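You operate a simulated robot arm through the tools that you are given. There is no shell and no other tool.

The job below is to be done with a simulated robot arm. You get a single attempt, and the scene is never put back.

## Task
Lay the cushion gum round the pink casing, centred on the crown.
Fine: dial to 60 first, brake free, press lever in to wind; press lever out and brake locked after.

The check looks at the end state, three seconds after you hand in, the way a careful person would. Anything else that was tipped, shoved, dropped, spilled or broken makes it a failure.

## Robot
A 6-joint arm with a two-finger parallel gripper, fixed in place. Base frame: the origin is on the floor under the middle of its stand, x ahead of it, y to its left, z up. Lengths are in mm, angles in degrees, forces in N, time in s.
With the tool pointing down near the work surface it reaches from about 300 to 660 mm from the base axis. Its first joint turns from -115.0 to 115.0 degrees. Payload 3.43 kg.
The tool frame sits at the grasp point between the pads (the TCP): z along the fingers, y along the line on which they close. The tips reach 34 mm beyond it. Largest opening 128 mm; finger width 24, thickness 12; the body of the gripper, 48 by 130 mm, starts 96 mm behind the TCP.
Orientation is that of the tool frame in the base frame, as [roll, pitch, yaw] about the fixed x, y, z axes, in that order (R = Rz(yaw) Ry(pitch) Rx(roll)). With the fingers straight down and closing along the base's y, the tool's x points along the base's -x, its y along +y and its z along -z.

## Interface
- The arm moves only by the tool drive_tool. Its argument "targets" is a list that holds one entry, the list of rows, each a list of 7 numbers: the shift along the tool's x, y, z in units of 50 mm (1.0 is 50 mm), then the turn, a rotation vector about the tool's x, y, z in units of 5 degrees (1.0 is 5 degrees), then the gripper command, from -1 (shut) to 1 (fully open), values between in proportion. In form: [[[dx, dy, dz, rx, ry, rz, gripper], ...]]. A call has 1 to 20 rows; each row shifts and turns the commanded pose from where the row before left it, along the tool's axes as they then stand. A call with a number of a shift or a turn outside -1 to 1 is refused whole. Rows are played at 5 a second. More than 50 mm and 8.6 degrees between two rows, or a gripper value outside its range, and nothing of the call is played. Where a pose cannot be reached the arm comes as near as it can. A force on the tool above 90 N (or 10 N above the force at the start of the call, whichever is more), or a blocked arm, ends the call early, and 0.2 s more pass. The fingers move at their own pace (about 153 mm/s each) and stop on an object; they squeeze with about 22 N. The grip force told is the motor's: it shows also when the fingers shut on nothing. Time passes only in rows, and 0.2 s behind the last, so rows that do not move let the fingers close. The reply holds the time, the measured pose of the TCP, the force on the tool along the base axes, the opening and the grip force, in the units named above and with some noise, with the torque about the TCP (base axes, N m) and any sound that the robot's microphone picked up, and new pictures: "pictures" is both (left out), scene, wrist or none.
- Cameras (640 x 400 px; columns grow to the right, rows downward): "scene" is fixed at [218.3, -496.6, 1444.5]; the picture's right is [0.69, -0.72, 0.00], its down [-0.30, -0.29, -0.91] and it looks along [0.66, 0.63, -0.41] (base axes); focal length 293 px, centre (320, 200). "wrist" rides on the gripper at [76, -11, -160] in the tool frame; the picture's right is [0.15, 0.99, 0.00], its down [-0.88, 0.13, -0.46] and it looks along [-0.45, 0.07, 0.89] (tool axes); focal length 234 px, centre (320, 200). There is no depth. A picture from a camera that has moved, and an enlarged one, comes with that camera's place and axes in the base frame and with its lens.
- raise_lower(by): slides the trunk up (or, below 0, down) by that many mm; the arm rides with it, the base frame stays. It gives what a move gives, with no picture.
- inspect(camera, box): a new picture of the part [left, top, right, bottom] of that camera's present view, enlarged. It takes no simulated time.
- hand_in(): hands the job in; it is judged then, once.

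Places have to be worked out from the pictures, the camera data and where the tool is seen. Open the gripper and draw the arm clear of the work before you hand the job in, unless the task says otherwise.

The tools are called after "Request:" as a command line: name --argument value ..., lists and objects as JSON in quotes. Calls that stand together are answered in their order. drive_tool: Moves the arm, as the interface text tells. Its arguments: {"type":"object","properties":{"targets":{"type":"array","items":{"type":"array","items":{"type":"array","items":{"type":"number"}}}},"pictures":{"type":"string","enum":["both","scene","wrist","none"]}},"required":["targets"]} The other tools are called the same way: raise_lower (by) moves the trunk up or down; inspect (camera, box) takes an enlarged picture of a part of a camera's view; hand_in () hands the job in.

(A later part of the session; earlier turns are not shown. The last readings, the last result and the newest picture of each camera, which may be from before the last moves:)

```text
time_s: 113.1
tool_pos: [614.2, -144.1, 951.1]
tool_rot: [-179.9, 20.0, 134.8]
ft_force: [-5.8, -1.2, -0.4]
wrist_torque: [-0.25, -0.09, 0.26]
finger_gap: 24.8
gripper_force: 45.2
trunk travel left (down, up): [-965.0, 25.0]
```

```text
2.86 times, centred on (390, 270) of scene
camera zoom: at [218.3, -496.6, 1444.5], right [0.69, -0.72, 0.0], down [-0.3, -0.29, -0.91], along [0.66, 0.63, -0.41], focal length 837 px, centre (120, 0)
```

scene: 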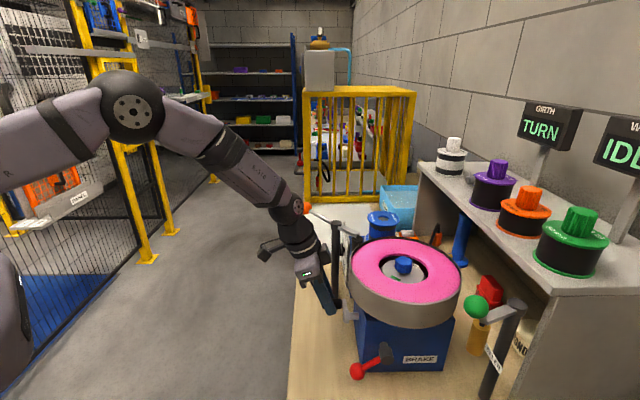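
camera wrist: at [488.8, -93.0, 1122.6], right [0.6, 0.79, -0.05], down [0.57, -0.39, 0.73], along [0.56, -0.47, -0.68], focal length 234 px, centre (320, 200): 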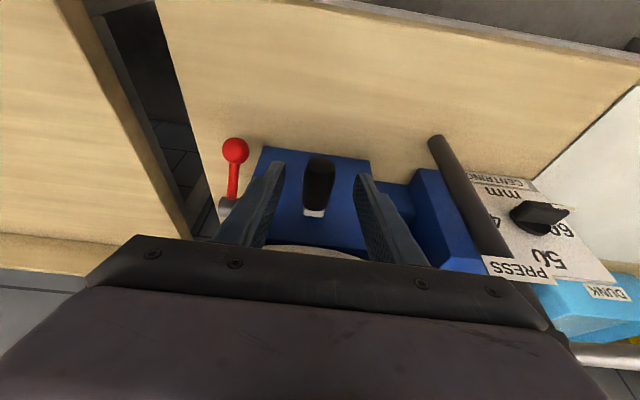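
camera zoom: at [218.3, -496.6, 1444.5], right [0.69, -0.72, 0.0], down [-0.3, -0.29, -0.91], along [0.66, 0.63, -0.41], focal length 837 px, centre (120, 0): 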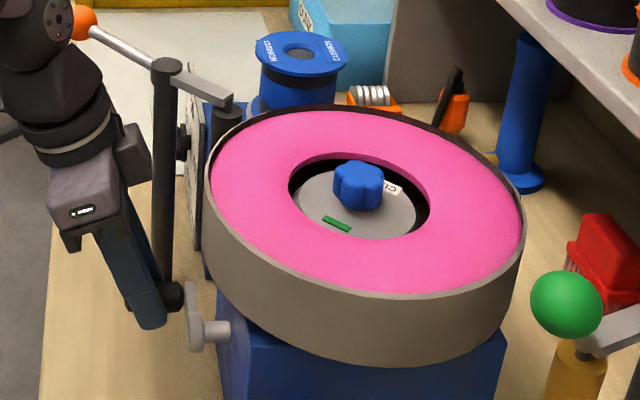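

Forces are low, so the circle fits. The hub has turned about 140°; I do one full crank turn (18 steps of 20°).

Request:
drive_tool --targets '[[[-0.1, -0.024, -0.274, 0, 0, 0, -1], [-0.09, -0.124, -0.248, 0, 0, 0, -1], [-0.07, -0.206, -0.194, 0, 0, 0, -1], [-0.042, -0.264, -0.117, 0, 0, 0, -1], [-0.008, -0.292, -0.023, 0, 0, 0, -1], [0.025, -0.28, 0.07, 0, 0, 0, -1], [0.057, -0.24, 0.158, 0, 0, 0, -1], [0.082, -0.168, 0.226, 0, 0, 0, -1], [0.096, -0.074, 0.263, 0, 0, 0, -1], [0.1, 0.024, 0.274, 0, 0, 0, -1], [0.09, 0.124, 0.248, 0, 0, 0, -1], [0.07, 0.206, 0.194, 0, 0, 0, -1], [0.042, 0.264, 0.117, 0, 0, 0, -1], [0.008, 0.292, 0.023, 0, 0, 0, -1], [-0.025, 0.28, -0.07, 0, 0, 0, -1], [-0.057, 0.24, -0.158, 0, 0, 0, -1], [-0.082, 0.168, -0.226, 0, 0, 0, -1], [-0.096, 0.074, -0.263, 0, 0, 0, -1]]]' --pictures "both"

Request:
inspect --camera "scene" --box '[300, 200, 480, 340]'

Request:
inspect --camera "scene" --box '[500, 90, 640, 200]'

```text
time_s: 116.9
tool_pos: [613.9, -144.5, 952.0]
tool_rot: [-179.9, 19.9, 134.8]
ft_force: [-13.5, -7.5, -0.2]
wrist_torque: [-1.12, -0.75, 0.37]
finger_gap: 24.7
gripper_force: 44.9
trunk travel left (down, up): [-965.0, 25.0]
camera wrist: at [517.0, -63.5, 1078.9], right [0.61, 0.79, -0.05], down [0.57, -0.39, 0.73], along [0.56, -0.47, -0.68], focal length 234 px, centre (320, 200)
```

scene: 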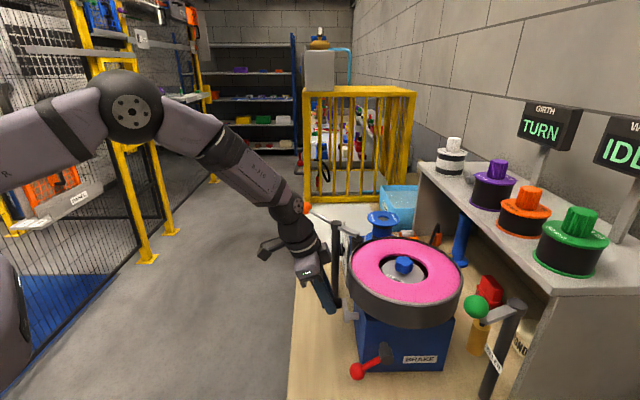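
wrist: 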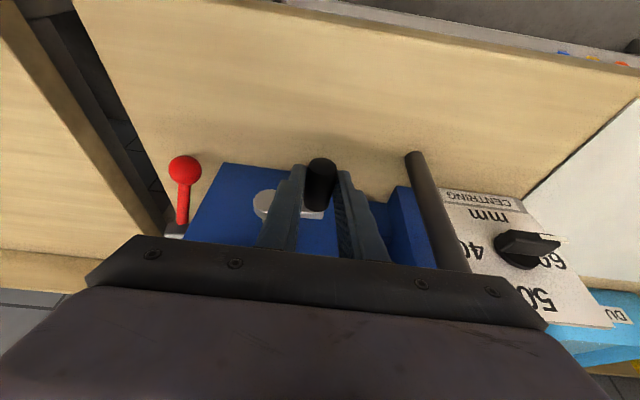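

```text
2.86 times, centred on (390, 270) of scene
camera zoom: at [218.3, -496.6, 1444.5], right [0.69, -0.72, 0.0], down [-0.3, -0.29, -0.91], along [0.66, 0.63, -0.41], focal length 837 px, centre (120, 0)
```

zoom: 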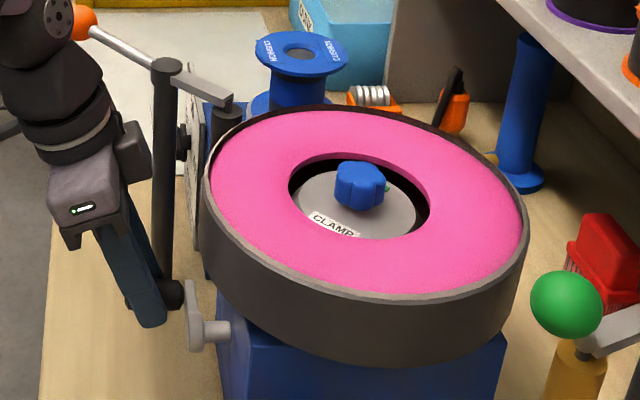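

```text
3.64 times, centred on (570, 145) of scene
camera zoom: at [218.3, -496.6, 1444.5], right [0.69, -0.72, 0.0], down [-0.3, -0.29, -0.91], along [0.66, 0.63, -0.41], focal length 1066 px, centre (-589, 400)
```

zoom: 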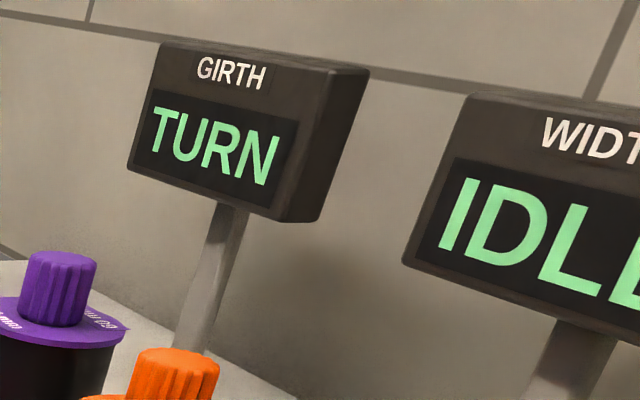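

The crown is now dark with gum and the cushion spool looks emptied. I enlarge the left edge of the casing to see whether the wrap closes, since the hub has made only about 300–315°.

Request:
inspect --camera "scene" --box '[335, 215, 395, 275]'

Request:
inspect --camera "scene" --box '[340, 250, 480, 340]'

```text
6.67 times, centred on (365, 245) of scene
camera zoom: at [218.3, -496.6, 1444.5], right [0.69, -0.72, 0.0], down [-0.3, -0.29, -0.91], along [0.66, 0.63, -0.41], focal length 1954 px, centre (20, -100)
```

zoom: 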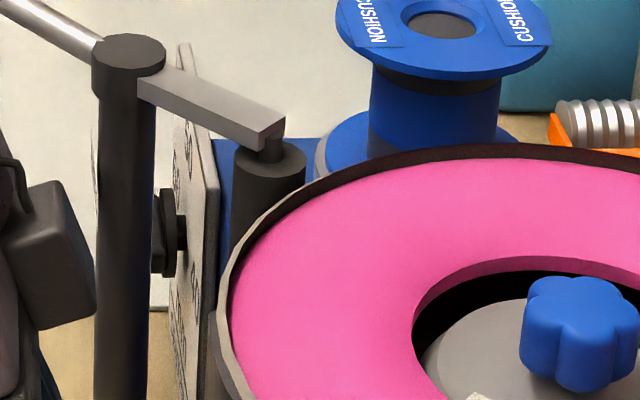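

```text
4.44 times, centred on (410, 295) of scene
camera zoom: at [218.3, -496.6, 1444.5], right [0.69, -0.72, 0.0], down [-0.3, -0.29, -0.91], along [0.66, 0.63, -0.41], focal length 1302 px, centre (-80, -222)
```

zoom: 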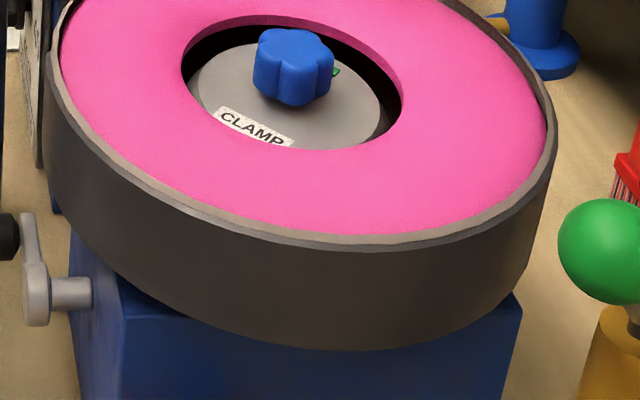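

The wrap likely still lacks about 50° near the roller. I turn the crank another 100° and check again.

Request:
drive_tool --targets '[[[-0.1, -0.024, -0.274, 0, 0, 0, -1], [-0.09, -0.124, -0.248, 0, 0, 0, -1], [-0.07, -0.206, -0.194, 0, 0, 0, -1], [-0.042, -0.264, -0.117, 0, 0, 0, -1], [-0.008, -0.292, -0.023, 0, 0, 0, -1]]]' --pictures "both"

Request:
inspect --camera "scene" --box '[330, 205, 470, 335]'

Request:
inspect --camera "wrist" --box '[200, 150, 440, 300]'

```text
time_s: 118.1
tool_pos: [584.1, -175.9, 998.4]
tool_rot: [179.9, 20.0, 134.8]
ft_force: [-8.0, 8.1, -3.3]
wrist_torque: [0.61, 0.61, 0.0]
finger_gap: 24.7
gripper_force: 44.6
trunk travel left (down, up): [-965.0, 25.0]
camera wrist: at [486.0, -94.3, 1123.0], right [0.6, 0.8, -0.05], down [0.57, -0.39, 0.73], along [0.56, -0.47, -0.68], focal length 234 px, centre (320, 200)
```

scene: 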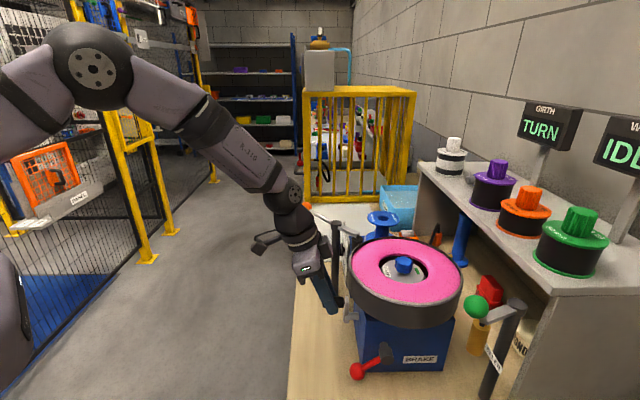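
wrist: 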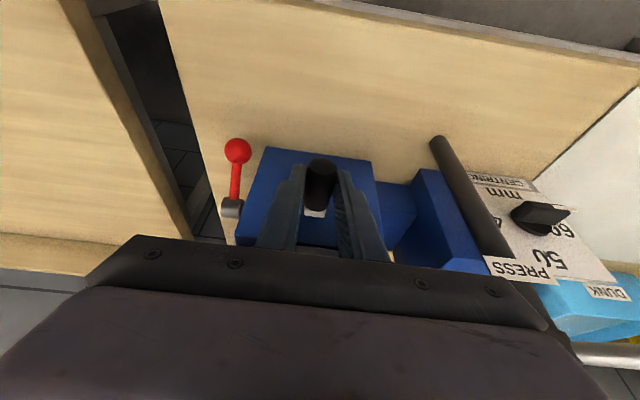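

```text
3.08 times, centred on (400, 270) of scene
camera zoom: at [218.3, -496.6, 1444.5], right [0.69, -0.72, 0.0], down [-0.3, -0.29, -0.91], along [0.66, 0.63, -0.41], focal length 902 px, centre (74, -15)
```

zoom: 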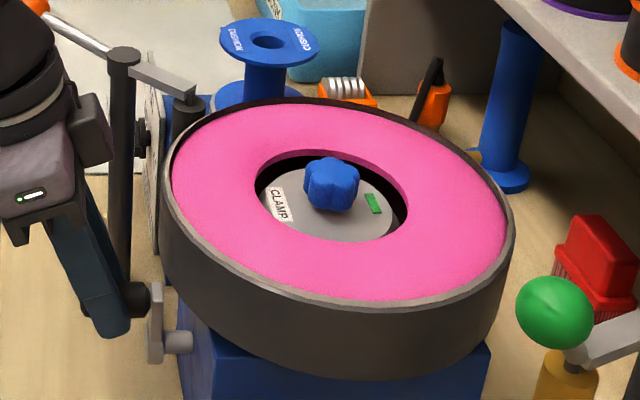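

```text
2.67 times, centred on (320, 225) of wrist
camera zoom: at [486.0, -94.3, 1123.0], right [0.6, 0.8, -0.05], down [0.57, -0.39, 0.73], along [0.56, -0.47, -0.68], focal length 624 px, centre (320, 133)
```

zoom: 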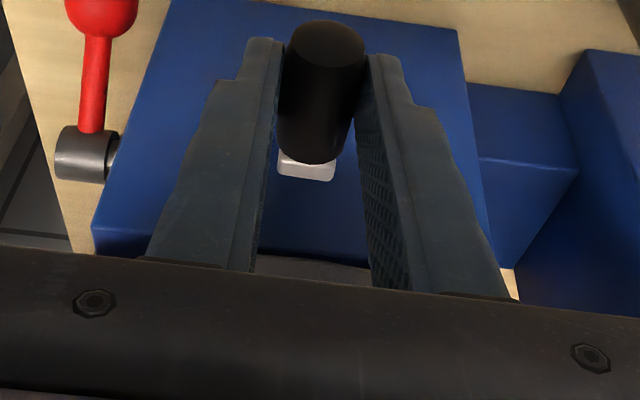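

The hub label is back at its start position, so the casing has made one full turn. I release the handle, lift away, and look at the crown near the roller from the side.

Request:
drive_tool --targets '[[[0, 0, 0, 0, 0, 0, -0.06], [0, 0, 0, 0, 0, 0, -0.06], [0, 0, -0.6, 0, 0, 0, -0.06], [0, 0, -0.9, 0, 0, 0, -0.06], [0, 0, -0.9, 0, 0, 0, -0.06], [0, 0, -0.9, 0, 0, 0, -0.06]]]'

Request:
inspect --camera "wrist" --box '[200, 60, 440, 240]'

Request:
inspect --camera "scene" --box '[330, 205, 470, 335]'

```text
time_s: 119.5
tool_pos: [541.1, -135.8, 1153.1]
tool_rot: [-180.0, 20.1, 134.8]
ft_force: [-0.6, -0.5, 0.1]
wrist_torque: [-0.01, -0.01, 0.01]
finger_gap: 60.1
gripper_force: 0.1
trunk travel left (down, up): [-965.0, 25.0]
camera wrist: at [442.8, -54.7, 1278.8], right [0.6, 0.8, -0.05], down [0.57, -0.38, 0.73], along [0.56, -0.47, -0.68], focal length 234 px, centre (320, 200)
```

scene: 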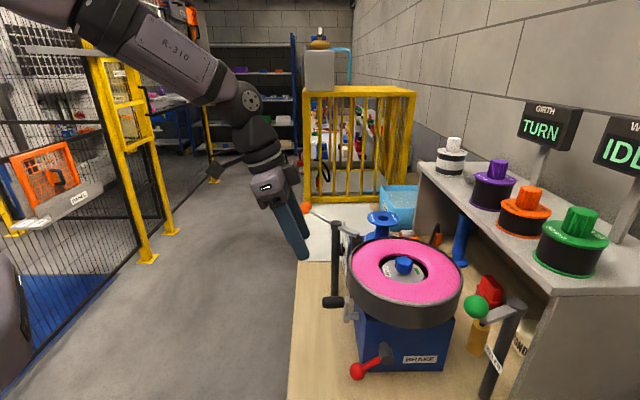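
wrist: 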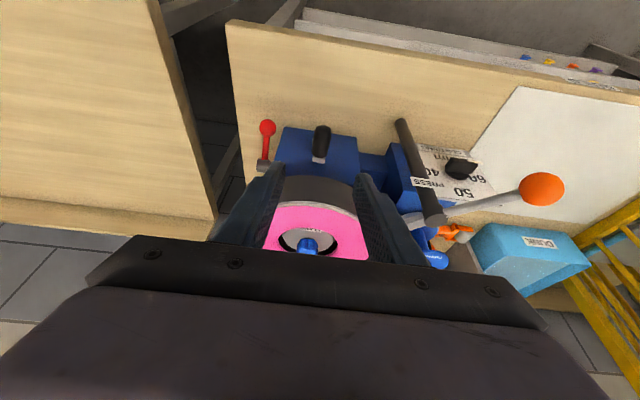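

```text
2.22 times, centred on (320, 150) of wrist
camera zoom: at [442.8, -54.7, 1278.8], right [0.6, 0.8, -0.05], down [0.57, -0.38, 0.73], along [0.56, -0.47, -0.68], focal length 520 px, centre (320, 311)
```

zoom: 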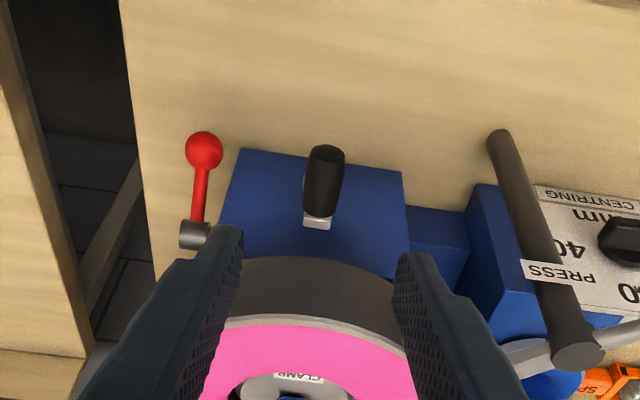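

```text
3.08 times, centred on (400, 270) of scene
camera zoom: at [218.3, -496.6, 1444.5], right [0.69, -0.72, 0.0], down [-0.3, -0.29, -0.91], along [0.66, 0.63, -0.41], focal length 902 px, centre (74, -15)
```

zoom: 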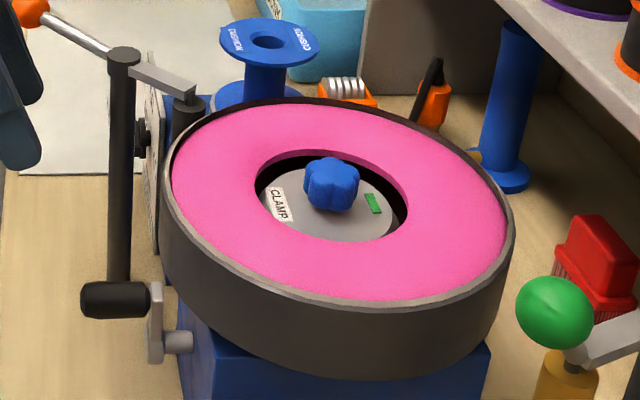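

The handle stays put and the crown is covered as far as visible. I move around to view the crown next to the roller before swinging the press lever out.

Request:
drive_tool --targets '[[[0.21, 0.85, -0.33, 0, 0, 0, -0.06], [0.21, 0.85, -0.33, 0, 0, 0, -0.06], [0.21, 0.85, -0.33, 0, 0, 0, -0.06], [0.21, 0.85, -0.33, 0, 0, 0, -0.06], [0.21, 0.85, -0.33, 0, 0, 0, -0.06], [0, 0, 0, 0, -1, 0, 0.6], [0, 0, 0, 0, -1, 0, 0.6], [0, 0, 0, 0, -1, 0, 0.6], [0, 0, 0, 0, -1, 0, 0.6]]]'

Request:
inspect --camera "wrist" --box '[130, 80, 390, 260]'

```text
time_s: 121.5
tool_pos: [639.9, 69.4, 1209.7]
tool_rot: [179.9, 40.0, 134.8]
ft_force: [-0.5, -0.1, -0.6]
wrist_torque: [-0.02, -0.03, 0.02]
finger_gap: 102.3
gripper_force: 0.0
trunk travel left (down, up): [-965.0, 25.0]
camera wrist: at [517.8, 175.5, 1285.3], right [0.62, 0.78, -0.09], down [0.36, -0.18, 0.92], along [0.69, -0.6, -0.39], focal length 234 px, centre (320, 200)
```

scene: 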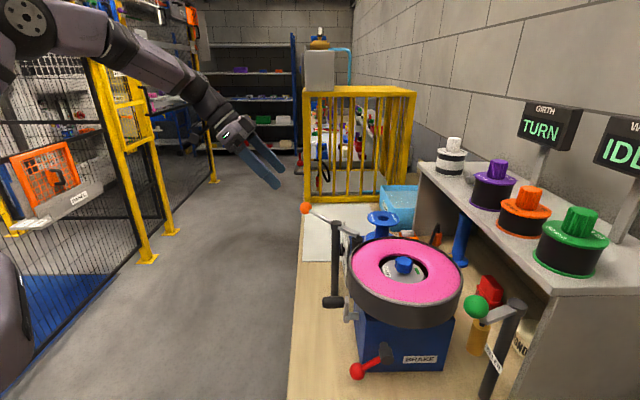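
wrist: 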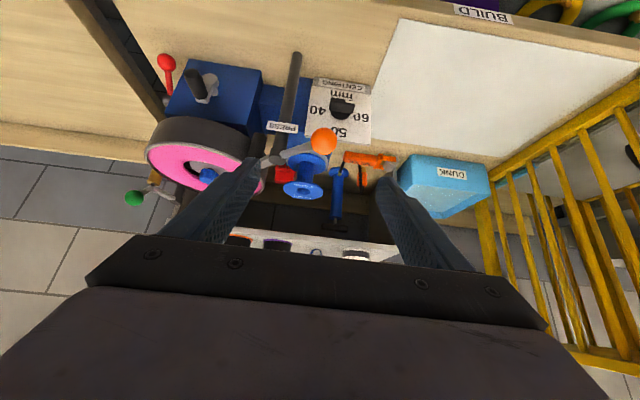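

```text
2.22 times, centred on (260, 170) of wrist
camera zoom: at [517.8, 175.5, 1285.3], right [0.62, 0.78, -0.09], down [0.36, -0.18, 0.92], along [0.69, -0.6, -0.39], focal length 520 px, centre (453, 267)
```

zoom: 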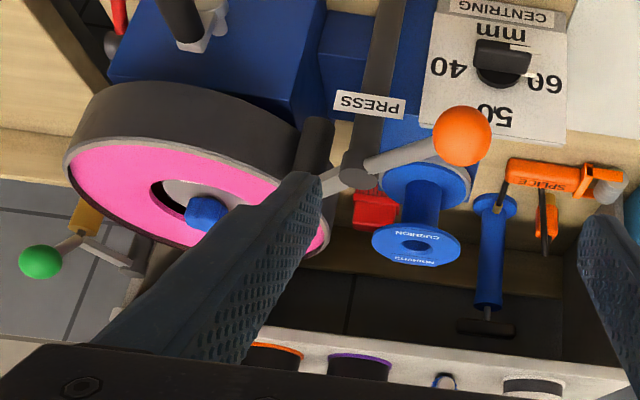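

Request:
inspect --camera "wrist" --box '[140, 100, 280, 200]'

Request:
inspect --camera "wrist" --box '[210, 100, 290, 170]'

```text
4.00 times, centred on (210, 150) of wrist
camera zoom: at [517.8, 175.5, 1285.3], right [0.62, 0.78, -0.09], down [0.36, -0.18, 0.92], along [0.69, -0.6, -0.39], focal length 937 px, centre (760, 400)
```

zoom: 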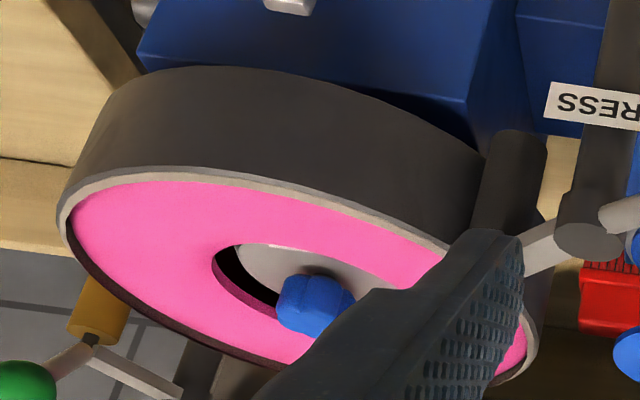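

```text
5.71 times, centred on (250, 135) of wrist
camera zoom: at [517.8, 175.5, 1285.3], right [0.62, 0.78, -0.09], down [0.36, -0.18, 0.92], along [0.69, -0.6, -0.39], focal length 1338 px, centre (720, 571)
```

zoom: 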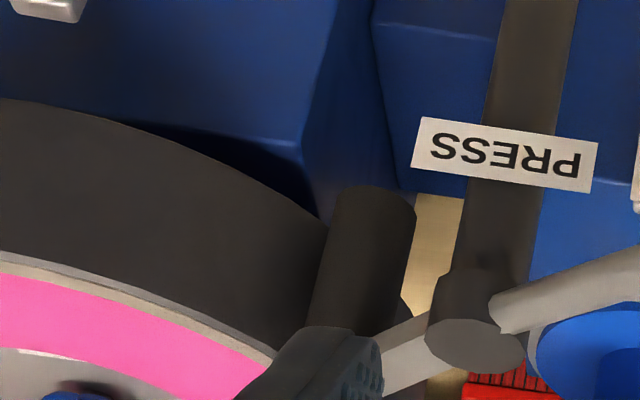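

The gum runs up to the roller. I check the spool and the back side past the roller in the scene view for the start/end of the strip.

Request:
inspect --camera "scene" --box '[335, 200, 415, 260]'

Request:
inspect --camera "wrist" --box '[250, 120, 350, 210]'

```text
6.67 times, centred on (375, 230) of scene
camera zoom: at [218.3, -496.6, 1444.5], right [0.69, -0.72, 0.0], down [-0.3, -0.29, -0.91], along [0.66, 0.63, -0.41], focal length 1954 px, centre (-47, 0)
```

zoom: 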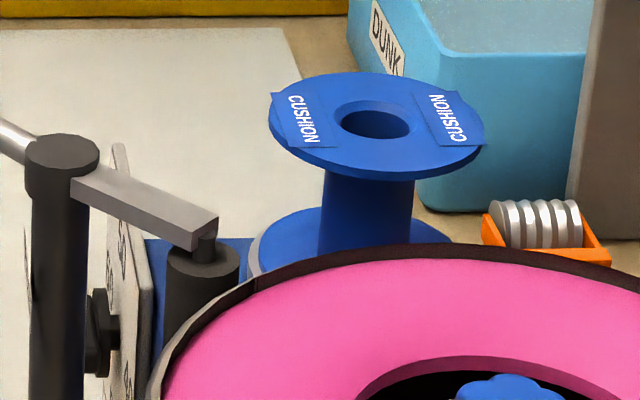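

```text
4.44 times, centred on (300, 165) of wrist
camera zoom: at [517.8, 175.5, 1285.3], right [0.62, 0.78, -0.09], down [0.36, -0.18, 0.92], along [0.69, -0.6, -0.39], focal length 1041 px, centre (409, 356)
```

zoom: 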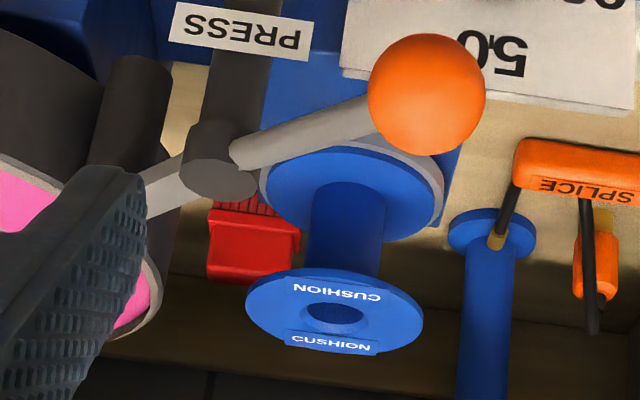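

The spool is completely empty, so the full wrap is laid. Now I swing the press lever out: close the fingers, tilt a bit more, and come down on the far (+F) side of the ball near [695,18,1105].

Request:
drive_tool --targets '[[[0, 0, 0, 0, -1, 0, -1], [0, 0, 0, 0, -1, 0, -1], [0, 0.86, 0, 0, 0, 0, -1], [0, 0, 0, 0, 0, 0, -1], [0.21, 0, 0.71, 0, 0, 0, -1], [0.21, 0, 0.71, 0, 0, 0, -1], [0.21, 0, 0.71, 0, 0, 0, -1]]]'

Request:
inspect --camera "wrist" --box '[180, 80, 420, 260]'

```text
time_s: 123.1
tool_pos: [716.4, 55.1, 1118.7]
tool_rot: [180.0, 49.9, 134.8]
ft_force: [0.3, -1.0, -0.4]
wrist_torque: [-0.02, 0.02, -0.01]
finger_gap: 0.0
gripper_force: 22.3
trunk travel left (down, up): [-965.0, 25.0]
camera wrist: at [588.2, 169.1, 1165.2], right [0.64, 0.76, -0.11], down [0.25, -0.06, 0.97], along [0.73, -0.64, -0.23], focal length 234 px, centre (320, 200)
```

scene: 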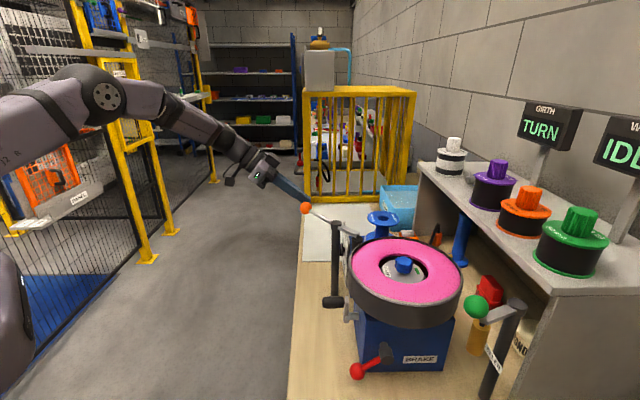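
wrist: 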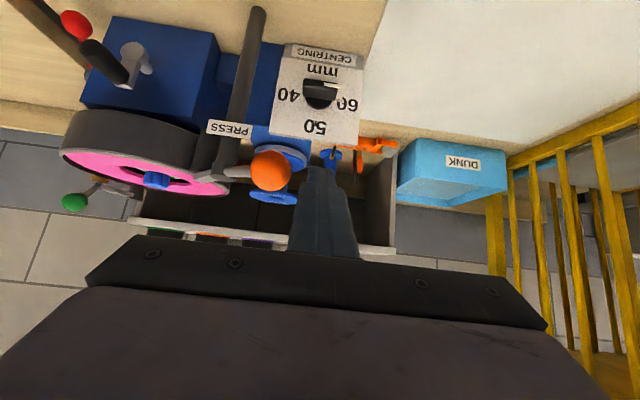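

```text
2.22 times, centred on (300, 170) of wrist
camera zoom: at [588.2, 169.1, 1165.2], right [0.64, 0.76, -0.11], down [0.25, -0.06, 0.97], along [0.73, -0.64, -0.23], focal length 520 px, centre (364, 267)
```

zoom: 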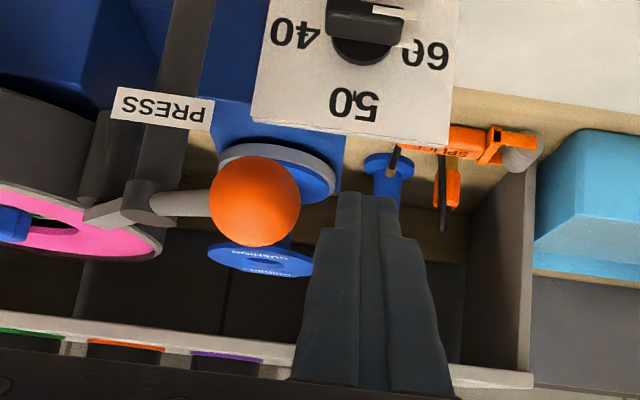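

The finger is beside the ball on the far side. I push it back toward -F along the arc.

Request:
drive_tool --targets '[[[0.051, -0.4, -0.061, 0, 0, 0, -1], [0.077, -0.3, -0.092, 0, 0, 0, -1], [0.064, -0.3, -0.077, 0, 0, 0, -1], [0.039, -0.25, -0.046, 0, 0, 0, -1]]]' --pictures "wrist"

Request:
inspect --camera "wrist" --box '[180, 80, 420, 260]'

```text
time_s: 124.1
tool_pos: [656.4, 24.0, 1120.5]
tool_rot: [-180.0, 50.0, 134.7]
ft_force: [-0.3, 0.0, 0.0]
wrist_torque: [0.02, 0.02, 0.02]
finger_gap: 0.0
gripper_force: 21.7
trunk travel left (down, up): [-965.0, 25.0]
camera wrist: at [526.7, 137.1, 1166.0], right [0.64, 0.76, -0.11], down [0.25, -0.06, 0.97], along [0.73, -0.64, -0.23], focal length 234 px, centre (320, 200)
```

wrist: 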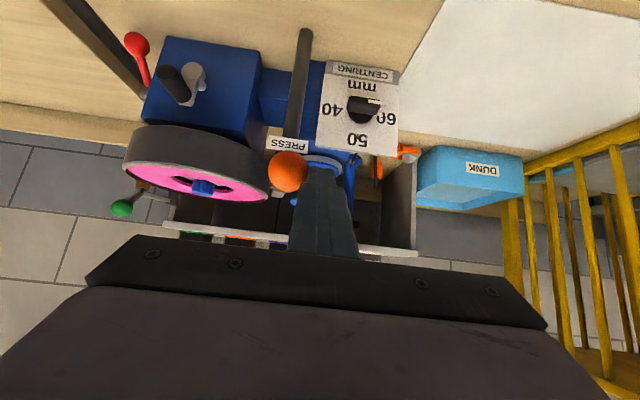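

```text
2.22 times, centred on (300, 170) of wrist
camera zoom: at [526.7, 137.1, 1166.0], right [0.64, 0.76, -0.11], down [0.25, -0.06, 0.97], along [0.73, -0.64, -0.23], focal length 520 px, centre (364, 267)
```

zoom: 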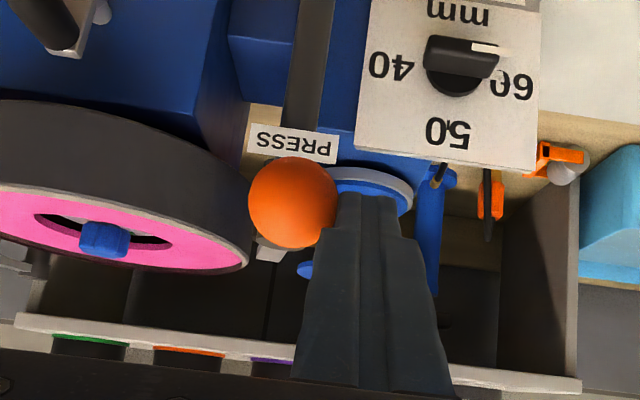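

The lever is nearly back (about 8° left). I push the last bit until the stop is felt.

Request:
drive_tool --targets '[[[0.01, -0.14, -0.01, 0, 0, 0, -1], [0, -0.1, 0, 0, 0, 0, -1], [0, -0.08, 0, 0, 0, 0, -1]]]' --pictures "wrist"

Request:
inspect --camera "wrist" --box '[180, 80, 420, 260]'

```text
time_s: 124.9
tool_pos: [646.5, 14.7, 1119.5]
tool_rot: [-179.9, 50.0, 134.9]
ft_force: [3.2, 3.3, -0.7]
wrist_torque: [0.04, -0.08, 0.07]
finger_gap: 0.0
gripper_force: 22.4
trunk travel left (down, up): [-965.0, 25.0]
camera wrist: at [516.8, 128.0, 1165.9], right [0.63, 0.77, -0.11], down [0.25, -0.06, 0.97], along [0.73, -0.64, -0.23], focal length 234 px, centre (320, 200)
```

wrist: 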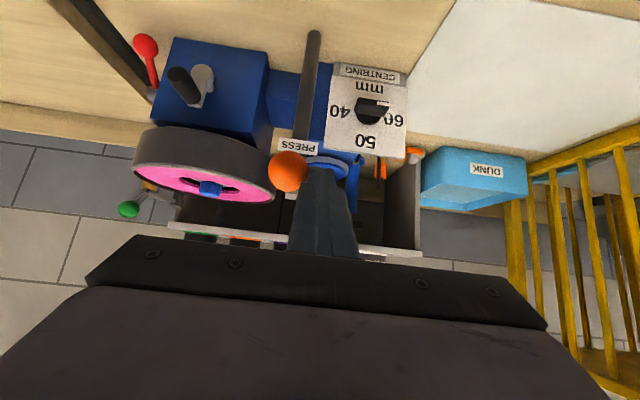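

```text
2.22 times, centred on (300, 170) of wrist
camera zoom: at [516.8, 128.0, 1165.9], right [0.63, 0.77, -0.11], down [0.25, -0.06, 0.97], along [0.73, -0.64, -0.23], focal length 520 px, centre (364, 267)
```

zoom: 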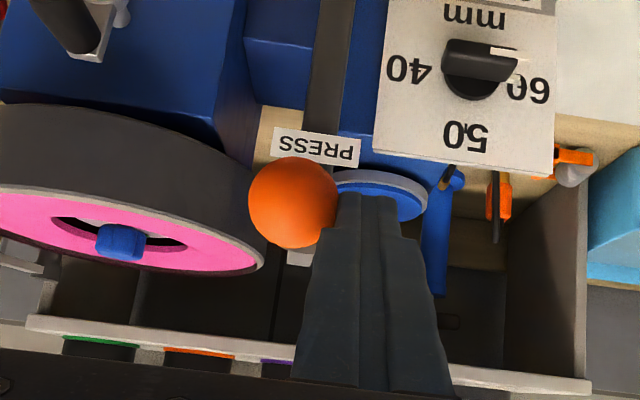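

A slight reaction (5 N) shows; I press 5 mm more to confirm it is at its stop.

Request:
drive_tool --targets '[[[0, -0.1, 0, 0, 0, 0, -1], [0, 0, 0, 0, 0, 0, -1]]]' --pictures "none"

```text
time_s: 125.5
tool_pos: [645.9, 14.0, 1120.0]
tool_rot: [179.9, 50.0, 135.0]
ft_force: [17.3, 12.3, -1.8]
wrist_torque: [0.26, -0.33, 0.35]
finger_gap: 0.1
gripper_force: 22.4
trunk travel left (down, up): [-965.0, 25.0]
```

The lever is firmly at its out stop. I back the finger off, retreat upward, and travel round to the brake side.

Request:
drive_tool --targets '[[[0, 0.4, 0, 0, 0, 0, -1], [0, 0, -0.9, 0, 0, 0, -1], [0, 0, -0.9, 0, 0, 0, -1], [0, 0, 0, 0, 1, 0, -1], [0, 0, 0, 0, 1, 0, -1], [0, 0, 0, 0, 1, 0, -1], [0, 0, 0, 0, 1, 0, -1], [0, 0, 0, 0, 1, 0, -1], [0, 0, 0, 0, 1, 0, -1]]]'

Request:
inspect --camera "wrist" --box '[150, 80, 400, 260]'

Request:
inspect --camera "scene" --box '[300, 200, 480, 340]'

```text
time_s: 127.5
tool_pos: [606.8, 73.2, 1177.4]
tool_rot: [180.0, 19.8, 134.9]
ft_force: [-0.1, 0.7, -1.3]
wrist_torque: [0.02, -0.03, -0.02]
finger_gap: 0.1
gripper_force: 22.2
trunk travel left (down, up): [-965.0, 25.0]
camera wrist: at [509.4, 154.1, 1303.2], right [0.6, 0.8, -0.05], down [0.57, -0.39, 0.73], along [0.56, -0.47, -0.68], focal length 234 px, centre (320, 200)
```

scene: 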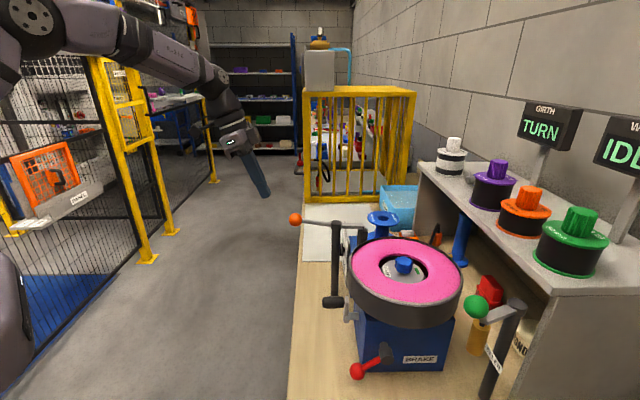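
wrist: 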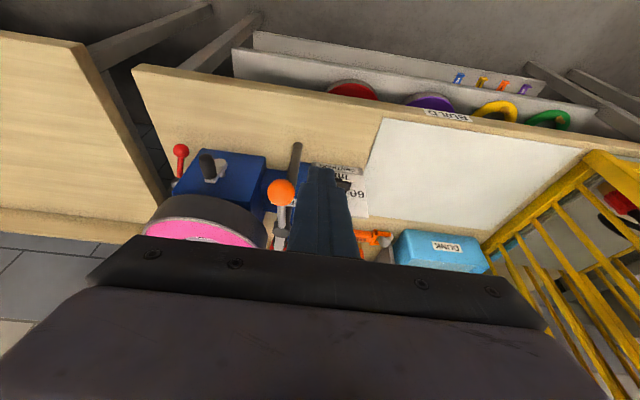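

```text
2.22 times, centred on (275, 170) of wrist
camera zoom: at [509.4, 154.1, 1303.2], right [0.6, 0.8, -0.05], down [0.57, -0.39, 0.73], along [0.56, -0.47, -0.68], focal length 520 px, centre (420, 267)
```

zoom: 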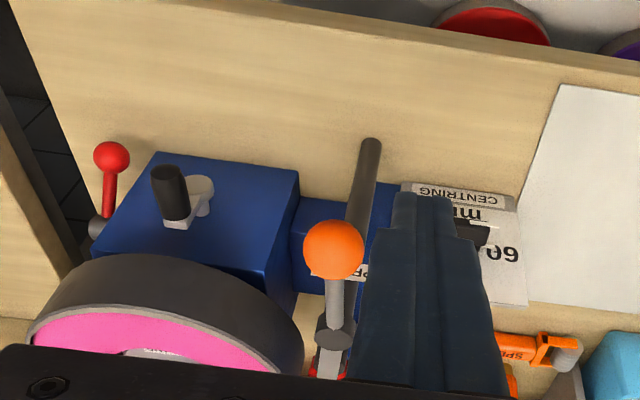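

```text
2.86 times, centred on (390, 270) of scene
camera zoom: at [218.3, -496.6, 1444.5], right [0.69, -0.72, 0.0], down [-0.3, -0.29, -0.91], along [0.66, 0.63, -0.41], focal length 837 px, centre (120, 0)
```

zoom: 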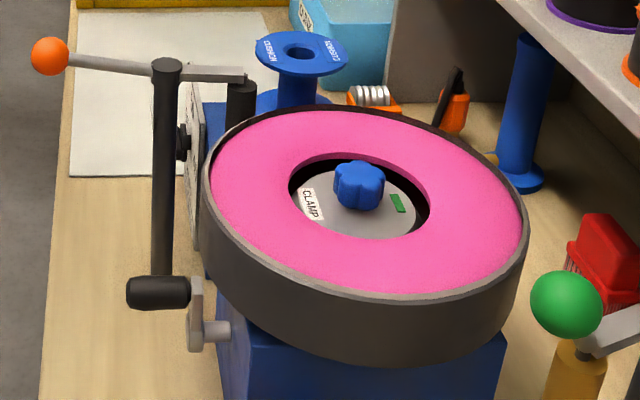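

The press lever is back where it started and the gum is on. I travel to the brake side at safe height.

Request:
drive_tool --targets '[[[-0.348, -0.88, 0.1, 0, 0, 0, -1], [-0.348, -0.88, 0.1, 0, 0, 0, -1], [-0.348, -0.88, 0.1, 0, 0, 0, -1], [-0.348, -0.88, 0.1, 0, 0, 0, -1], [-0.348, -0.88, 0.1, 0, 0, 0, -1], [-0.348, -0.88, 0.1, 0, 0, 0, -1], [-0.348, -0.88, 0.1, 0, 0, 0, -1], [-0.348, -0.88, 0.1, 0, 0, 0, -1], [-0.348, -0.88, 0.1, 0, 0, 0, -1]]]' --pictures "none"

Request:
drive_tool --targets '[[[0, 0, 0, -0.342, 0, -0.94, -1], [0, 0, 0, -0.342, 0, -0.94, -1], [0, 0, 0, -0.342, 0, -0.94, -1], [0, 0, 0, -0.342, 0, -0.94, -1], [0, 0, 0, -0.342, 0, -0.94, -1], [0, 0, 0, -0.342, 0, -0.94, -1], [0, 0, 0, -0.342, 0, -0.94, -1], [0, 0, 0, -0.342, 0, -0.94, -1], [0, 0, 0, -0.342, 0, -0.94, -1], [0, 0, 0, -0.342, 0, -0.94, -1], [0, 0, 0, -0.342, 0, -0.94, -1], [0, 0, 0, -0.342, 0, -0.94, -1], [0, 0, 0, -0.342, 0, -0.94, -1]]]' --pictures "none"

```text
time_s: 129.5
tool_pos: [438.1, -321.4, 1183.1]
tool_rot: [180.0, 19.9, 134.9]
ft_force: [0.0, -0.7, 0.1]
wrist_torque: [0.07, -0.01, -0.01]
finger_gap: 0.0
gripper_force: 22.1
trunk travel left (down, up): [-965.0, 25.0]
```

```text
time_s: 132.3
tool_pos: [439.8, -321.0, 1189.0]
tool_rot: [179.9, 20.0, -160.1]
ft_force: [-0.5, 0.2, 0.3]
wrist_torque: [0.01, 0.01, -0.01]
finger_gap: 0.0
gripper_force: 22.3
trunk travel left (down, up): [-965.0, 25.0]
```

Now I level the tool toward the brake (heading 20°) and roll it so the fingers close vertically.

Request:
drive_tool --targets '[[[0, 0, 0, 0, -1, 0, -0.06], [0, 0, 0, 0, -1, 0, -0.06], [0, 0, 0, 0, -1, 0, -0.06], [0, 0, 0, 0, -1, 0, -0.06], [0, 0, 0, 0, -1, 0, -0.06], [0, 0, 0, 0, -1, 0, -0.06], [0, 0, 0, 0, -1, 0, -0.06], [0, 0, 0, 0, -1, 0, -0.06], [0, 0, 0, 0, -1, 0, -0.06], [0, 0, 0, 0, -1, 0, -0.06], [0, 0, 0, 0, -1, 0, -0.06], [0, 0, 0, 0, -1, 0, -0.06], [0, 0, 0, 0, -1, 0, -0.06], [0, 0, 0, 0, -1, 0, -0.06]]]' --pictures "none"

Request:
drive_tool --targets '[[[0, 0, 0, 0, 0, 1, -0.06], [0, 0, 0, 0, 0, 1, -0.06], [0, 0, 0, 0, 0, 1, -0.06], [0, 0, 0, 0, 0, 1, -0.06], [0, 0, 0, 0, 0, 1, -0.06], [0, 0, 0, 0, 0, 1, -0.06], [0, 0, 0, 0, 0, 1, -0.06], [0, 0, 0, 0, 0, 1, -0.06], [0, 0, 0, 0, 0, 1, -0.06], [0, 0, 0, 0, 0, 1, -0.06], [0, 0, 0, 0, 0, 1, -0.06], [0, 0, 0, 0, 0, 1, -0.06], [0, 0, 0, 0, 0, 1, -0.06], [0, 0, 0, 0, 0, 1, -0.06], [0, 0, 0, 0, 0, 1, -0.06], [0, 0, 0, 0, 0, 1, -0.06], [0, 0, 0, 0, 0, 1, -0.06], [0, 0, 0, 0, 0, 1, -0.06]]]'

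```text
time_s: 135.3
tool_pos: [441.0, -322.2, 1187.5]
tool_rot: [-19.7, 89.9, 0.3]
ft_force: [0.4, 0.0, -0.8]
wrist_torque: [0.01, -0.01, 0.0]
finger_gap: 60.6
gripper_force: 0.0
trunk travel left (down, up): [-965.0, 25.0]
```

```text
time_s: 139.1
tool_pos: [439.6, -322.1, 1185.4]
tool_rot: [90.0, -0.1, 109.9]
ft_force: [-0.5, -0.2, 0.1]
wrist_torque: [-0.01, 0.05, 0.04]
finger_gap: 60.0
gripper_force: 0.0
trunk travel left (down, up): [-965.0, 25.0]
camera wrist: at [263.4, -304.1, 1177.9], right [-0.05, 0.14, 0.99], down [-0.13, -0.98, 0.13], along [0.99, -0.12, 0.07], focal length 234 px, centre (320, 200)
```

scene: 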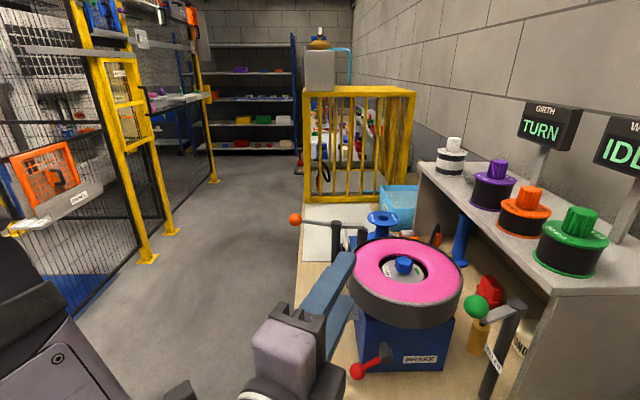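
wrist: 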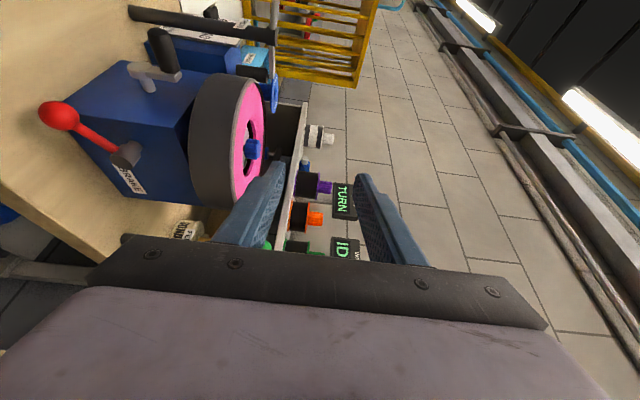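

Good pose, and this view shows the crown edge-on. I enlarge to check the gum's centring and the brake lever.

Request:
inspect --camera "wrist" --box '[170, 60, 290, 220]'

Request:
inspect --camera "wrist" --box '[20, 60, 220, 220]'

```text
2.50 times, centred on (230, 140) of wrist
camera zoom: at [263.4, -304.1, 1177.9], right [-0.05, 0.14, 0.99], down [-0.13, -0.98, 0.13], along [0.99, -0.12, 0.07], focal length 585 px, centre (545, 350)
```

zoom: 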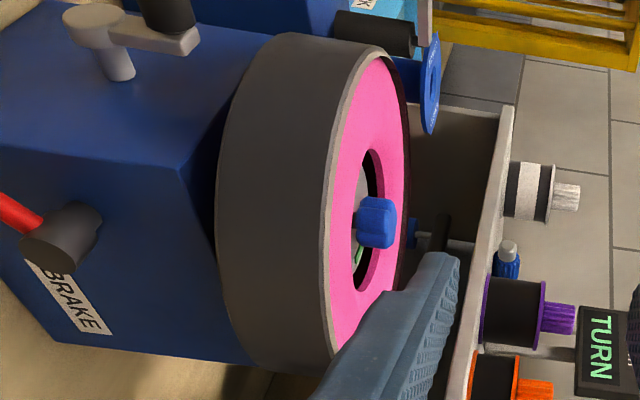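

```text
2.50 times, centred on (120, 140) of wrist
camera zoom: at [263.4, -304.1, 1177.9], right [-0.05, 0.14, 0.99], down [-0.13, -0.98, 0.13], along [0.99, -0.12, 0.07], focal length 585 px, centre (820, 350)
```

zoom: 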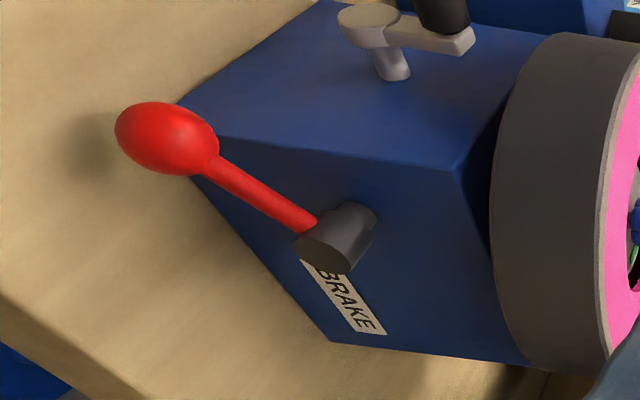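

The gum shows an even light rim at the top edge. I lower the trunk to the brake ball's height.

Request:
raise_lower --by -280

Request:
inspect --camera "wrist" --box '[0, 0, 640, 400]'

Request:
inspect --camera "wrist" --box '[200, 30, 400, 180]'

```text
time_s: 142.0
tool_pos: [439.1, -321.2, 907.8]
tool_rot: [90.0, 0.1, 109.8]
ft_force: [-0.1, -0.8, -0.5]
wrist_torque: [-0.03, 0.01, 0.0]
finger_gap: 60.0
gripper_force: 0.0
trunk travel left (down, up): [-685.0, 305.0]
```

```text
1.00 times, centred on (320, 200) of wrist (not enlarged: the box is as wide or as high as the picture)
camera zoom: at [263.4, -304.1, 897.8], right [-0.05, 0.14, 0.99], down [-0.13, -0.98, 0.13], along [0.99, -0.12, 0.07], focal length 234 px, centre (320, 200)
```

zoom: 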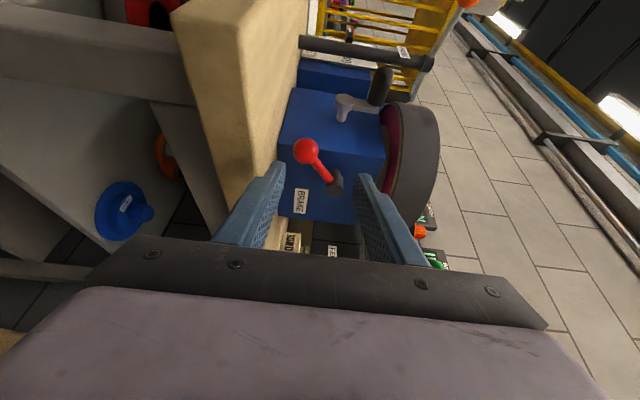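

```text
2.67 times, centred on (300, 105) of wrist
camera zoom: at [263.4, -304.1, 897.8], right [-0.05, 0.14, 0.99], down [-0.13, -0.98, 0.13], along [0.99, -0.12, 0.07], focal length 624 px, centre (373, 453)
```

zoom: 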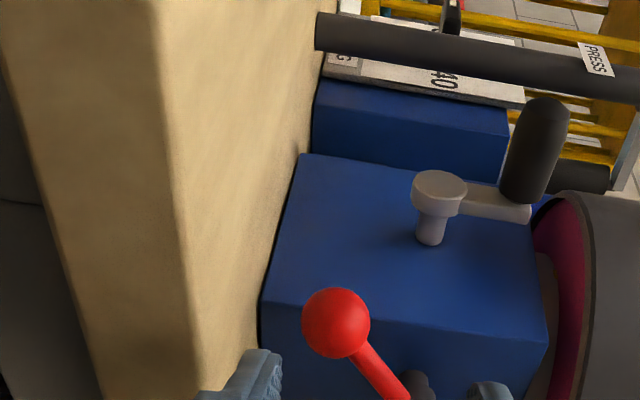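

The ball is near [553,-281.5,892.5]. I set the gap to 40 mm, match the height, and advance so the fingers straddle the ball above and below (about 10 mm above the bench).

Request:
drive_tool --targets '[[[-0.024, -0.28, 0, 0, 0, 0, -0.375], [0, 0, 0.6, 0, 0, 0, -0.375], [0, 0, 0.6, 0, 0, 0, -0.375]]]' --pictures "wrist"

Request:
inspect --camera "wrist" --box '[220, 60, 420, 210]'

```text
time_s: 142.8
tool_pos: [496.7, -301.6, 894.5]
tool_rot: [90.0, 0.0, 109.9]
ft_force: [-0.3, 0.4, -0.2]
wrist_torque: [0.0, 0.02, -0.01]
finger_gap: 39.9
gripper_force: 0.1
trunk travel left (down, up): [-685.0, 305.0]
camera wrist: at [319.3, -284.5, 885.0], right [-0.05, 0.14, 0.99], down [-0.13, -0.98, 0.13], along [0.99, -0.12, 0.07], focal length 234 px, centre (320, 200)
```

wrist: 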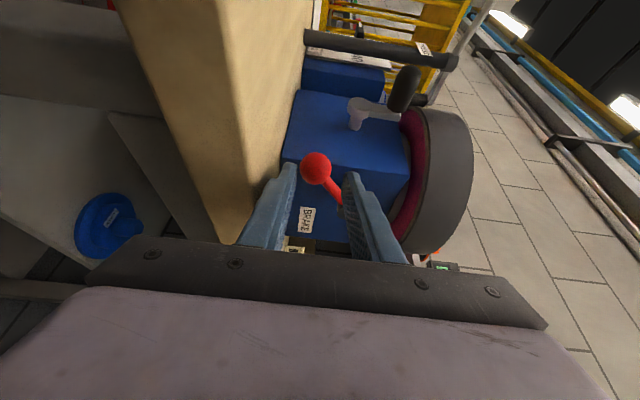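

```text
2.67 times, centred on (320, 135) of wrist
camera zoom: at [319.3, -284.5, 885.0], right [-0.05, 0.14, 0.99], down [-0.13, -0.98, 0.13], along [0.99, -0.12, 0.07], focal length 624 px, centre (320, 373)
```

zoom: 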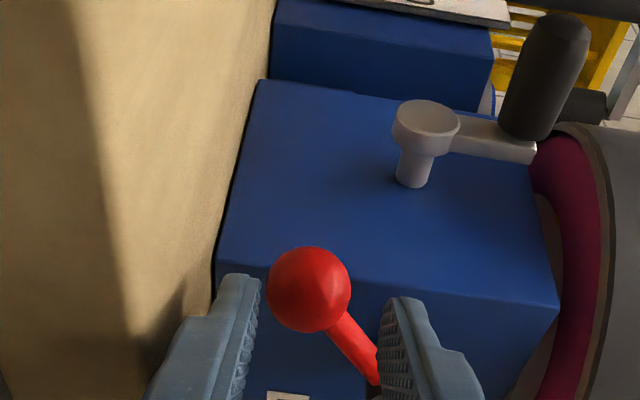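

The ball is about 3 mm below the tool axis and 56 mm ahead. I correct the height, shift 5 mm away from the lever arm, advance 34 mm and close.

Request:
drive_tool --targets '[[[0.1, -0.06, 0, 0, 0, 0, -0.375], [0, 0, 0.34, 0, 0, 0, -0.375], [0, 0, 0.34, 0, 0, 0, -0.375]]]' --pictures "wrist"

Request:
inspect --camera "wrist" --box '[220, 80, 420, 230]'

```text
time_s: 143.6
tool_pos: [524.9, -284.8, 888.6]
tool_rot: [90.0, -0.1, 109.8]
ft_force: [0.5, -0.3, -0.5]
wrist_torque: [0.0, 0.0, 0.02]
finger_gap: 39.6
gripper_force: 0.0
trunk travel left (down, up): [-685.0, 305.0]
camera wrist: at [348.8, -268.4, 880.0], right [-0.05, 0.14, 0.99], down [-0.13, -0.98, 0.13], along [0.99, -0.12, 0.07], focal length 234 px, centre (320, 200)
```

wrist: 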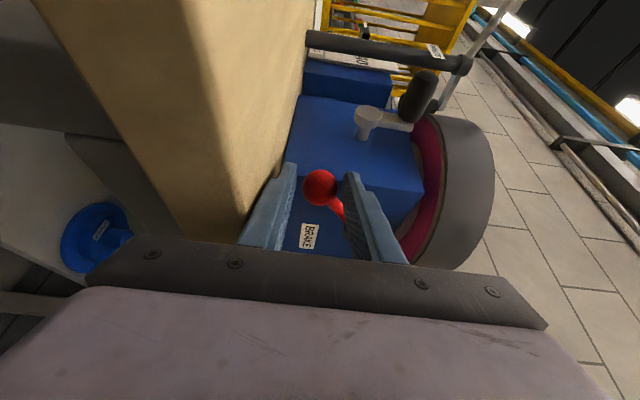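

```text
2.67 times, centred on (320, 155) of wrist
camera zoom: at [348.8, -268.4, 880.0], right [-0.05, 0.14, 0.99], down [-0.13, -0.98, 0.13], along [0.99, -0.12, 0.07], focal length 624 px, centre (320, 320)
```

zoom: 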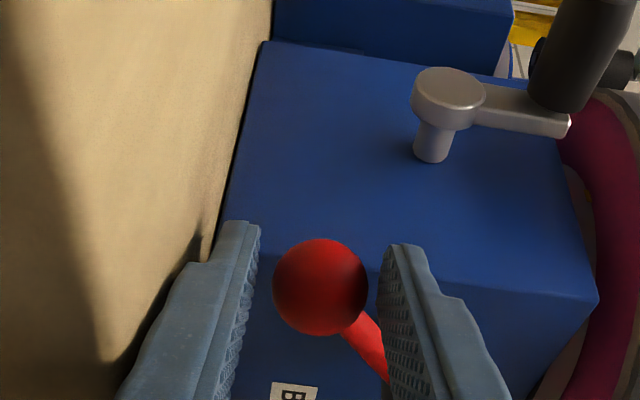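

The ball is centred between the fingers. I close on it.

Request:
drive_tool --targets '[[[0, 0, 0, 0, 0, 0, -0.6], [0, 0, 0, 0, 0, 0, -1], [0, 0, 0, 0, 0, 0, -1]]]' --pictures "none"

```text
time_s: 144.4
tool_pos: [525.0, -286.4, 889.7]
tool_rot: [90.0, 0.0, 109.8]
ft_force: [2.2, 0.2, 4.4]
wrist_torque: [0.04, -0.08, 0.04]
finger_gap: 30.9
gripper_force: 45.7
trunk travel left (down, up): [-685.0, 305.0]
```

The ball is held. I swing the lever back up along its arc, first half.

Request:
drive_tool --targets '[[[0.116, 0.178, -0.055, 0, 0, 0, -1], [0.089, 0.198, -0.042, 0, 0, 0, -1], [0.06, 0.21, -0.028, 0, 0, 0, -1], [0.029, 0.216, -0.014, 0, 0, 0, -1], [-0.002, 0.22, 0.001, 0, 0, 0, -1]]]' --pictures "wrist"

Request:
inspect --camera "wrist" --box '[220, 80, 420, 230]'

```text
time_s: 145.6
tool_pos: [514.5, -273.4, 939.8]
tool_rot: [90.0, 0.0, 109.8]
ft_force: [-5.6, 1.0, -9.6]
wrist_torque: [0.29, 0.74, -0.1]
finger_gap: 31.2
gripper_force: 45.1
trunk travel left (down, up): [-685.0, 305.0]
camera wrist: at [338.1, -256.4, 931.5], right [-0.05, 0.14, 0.99], down [-0.13, -0.98, 0.13], along [0.99, -0.12, 0.07], focal length 234 px, centre (320, 200)
```

wrist: 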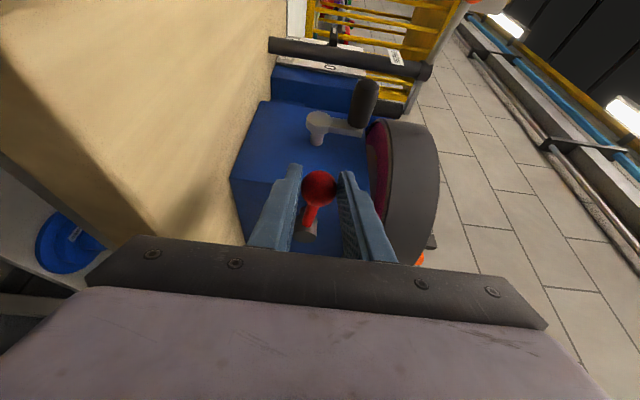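

```text
2.67 times, centred on (320, 155) of wrist
camera zoom: at [338.1, -256.4, 931.5], right [-0.05, 0.14, 0.99], down [-0.13, -0.98, 0.13], along [0.99, -0.12, 0.07], focal length 624 px, centre (320, 320)
```

zoom: 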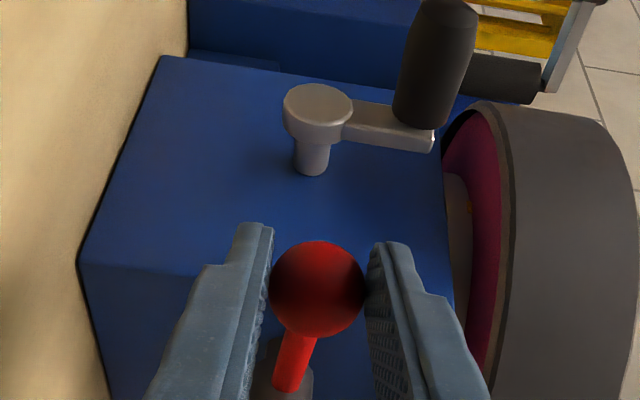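

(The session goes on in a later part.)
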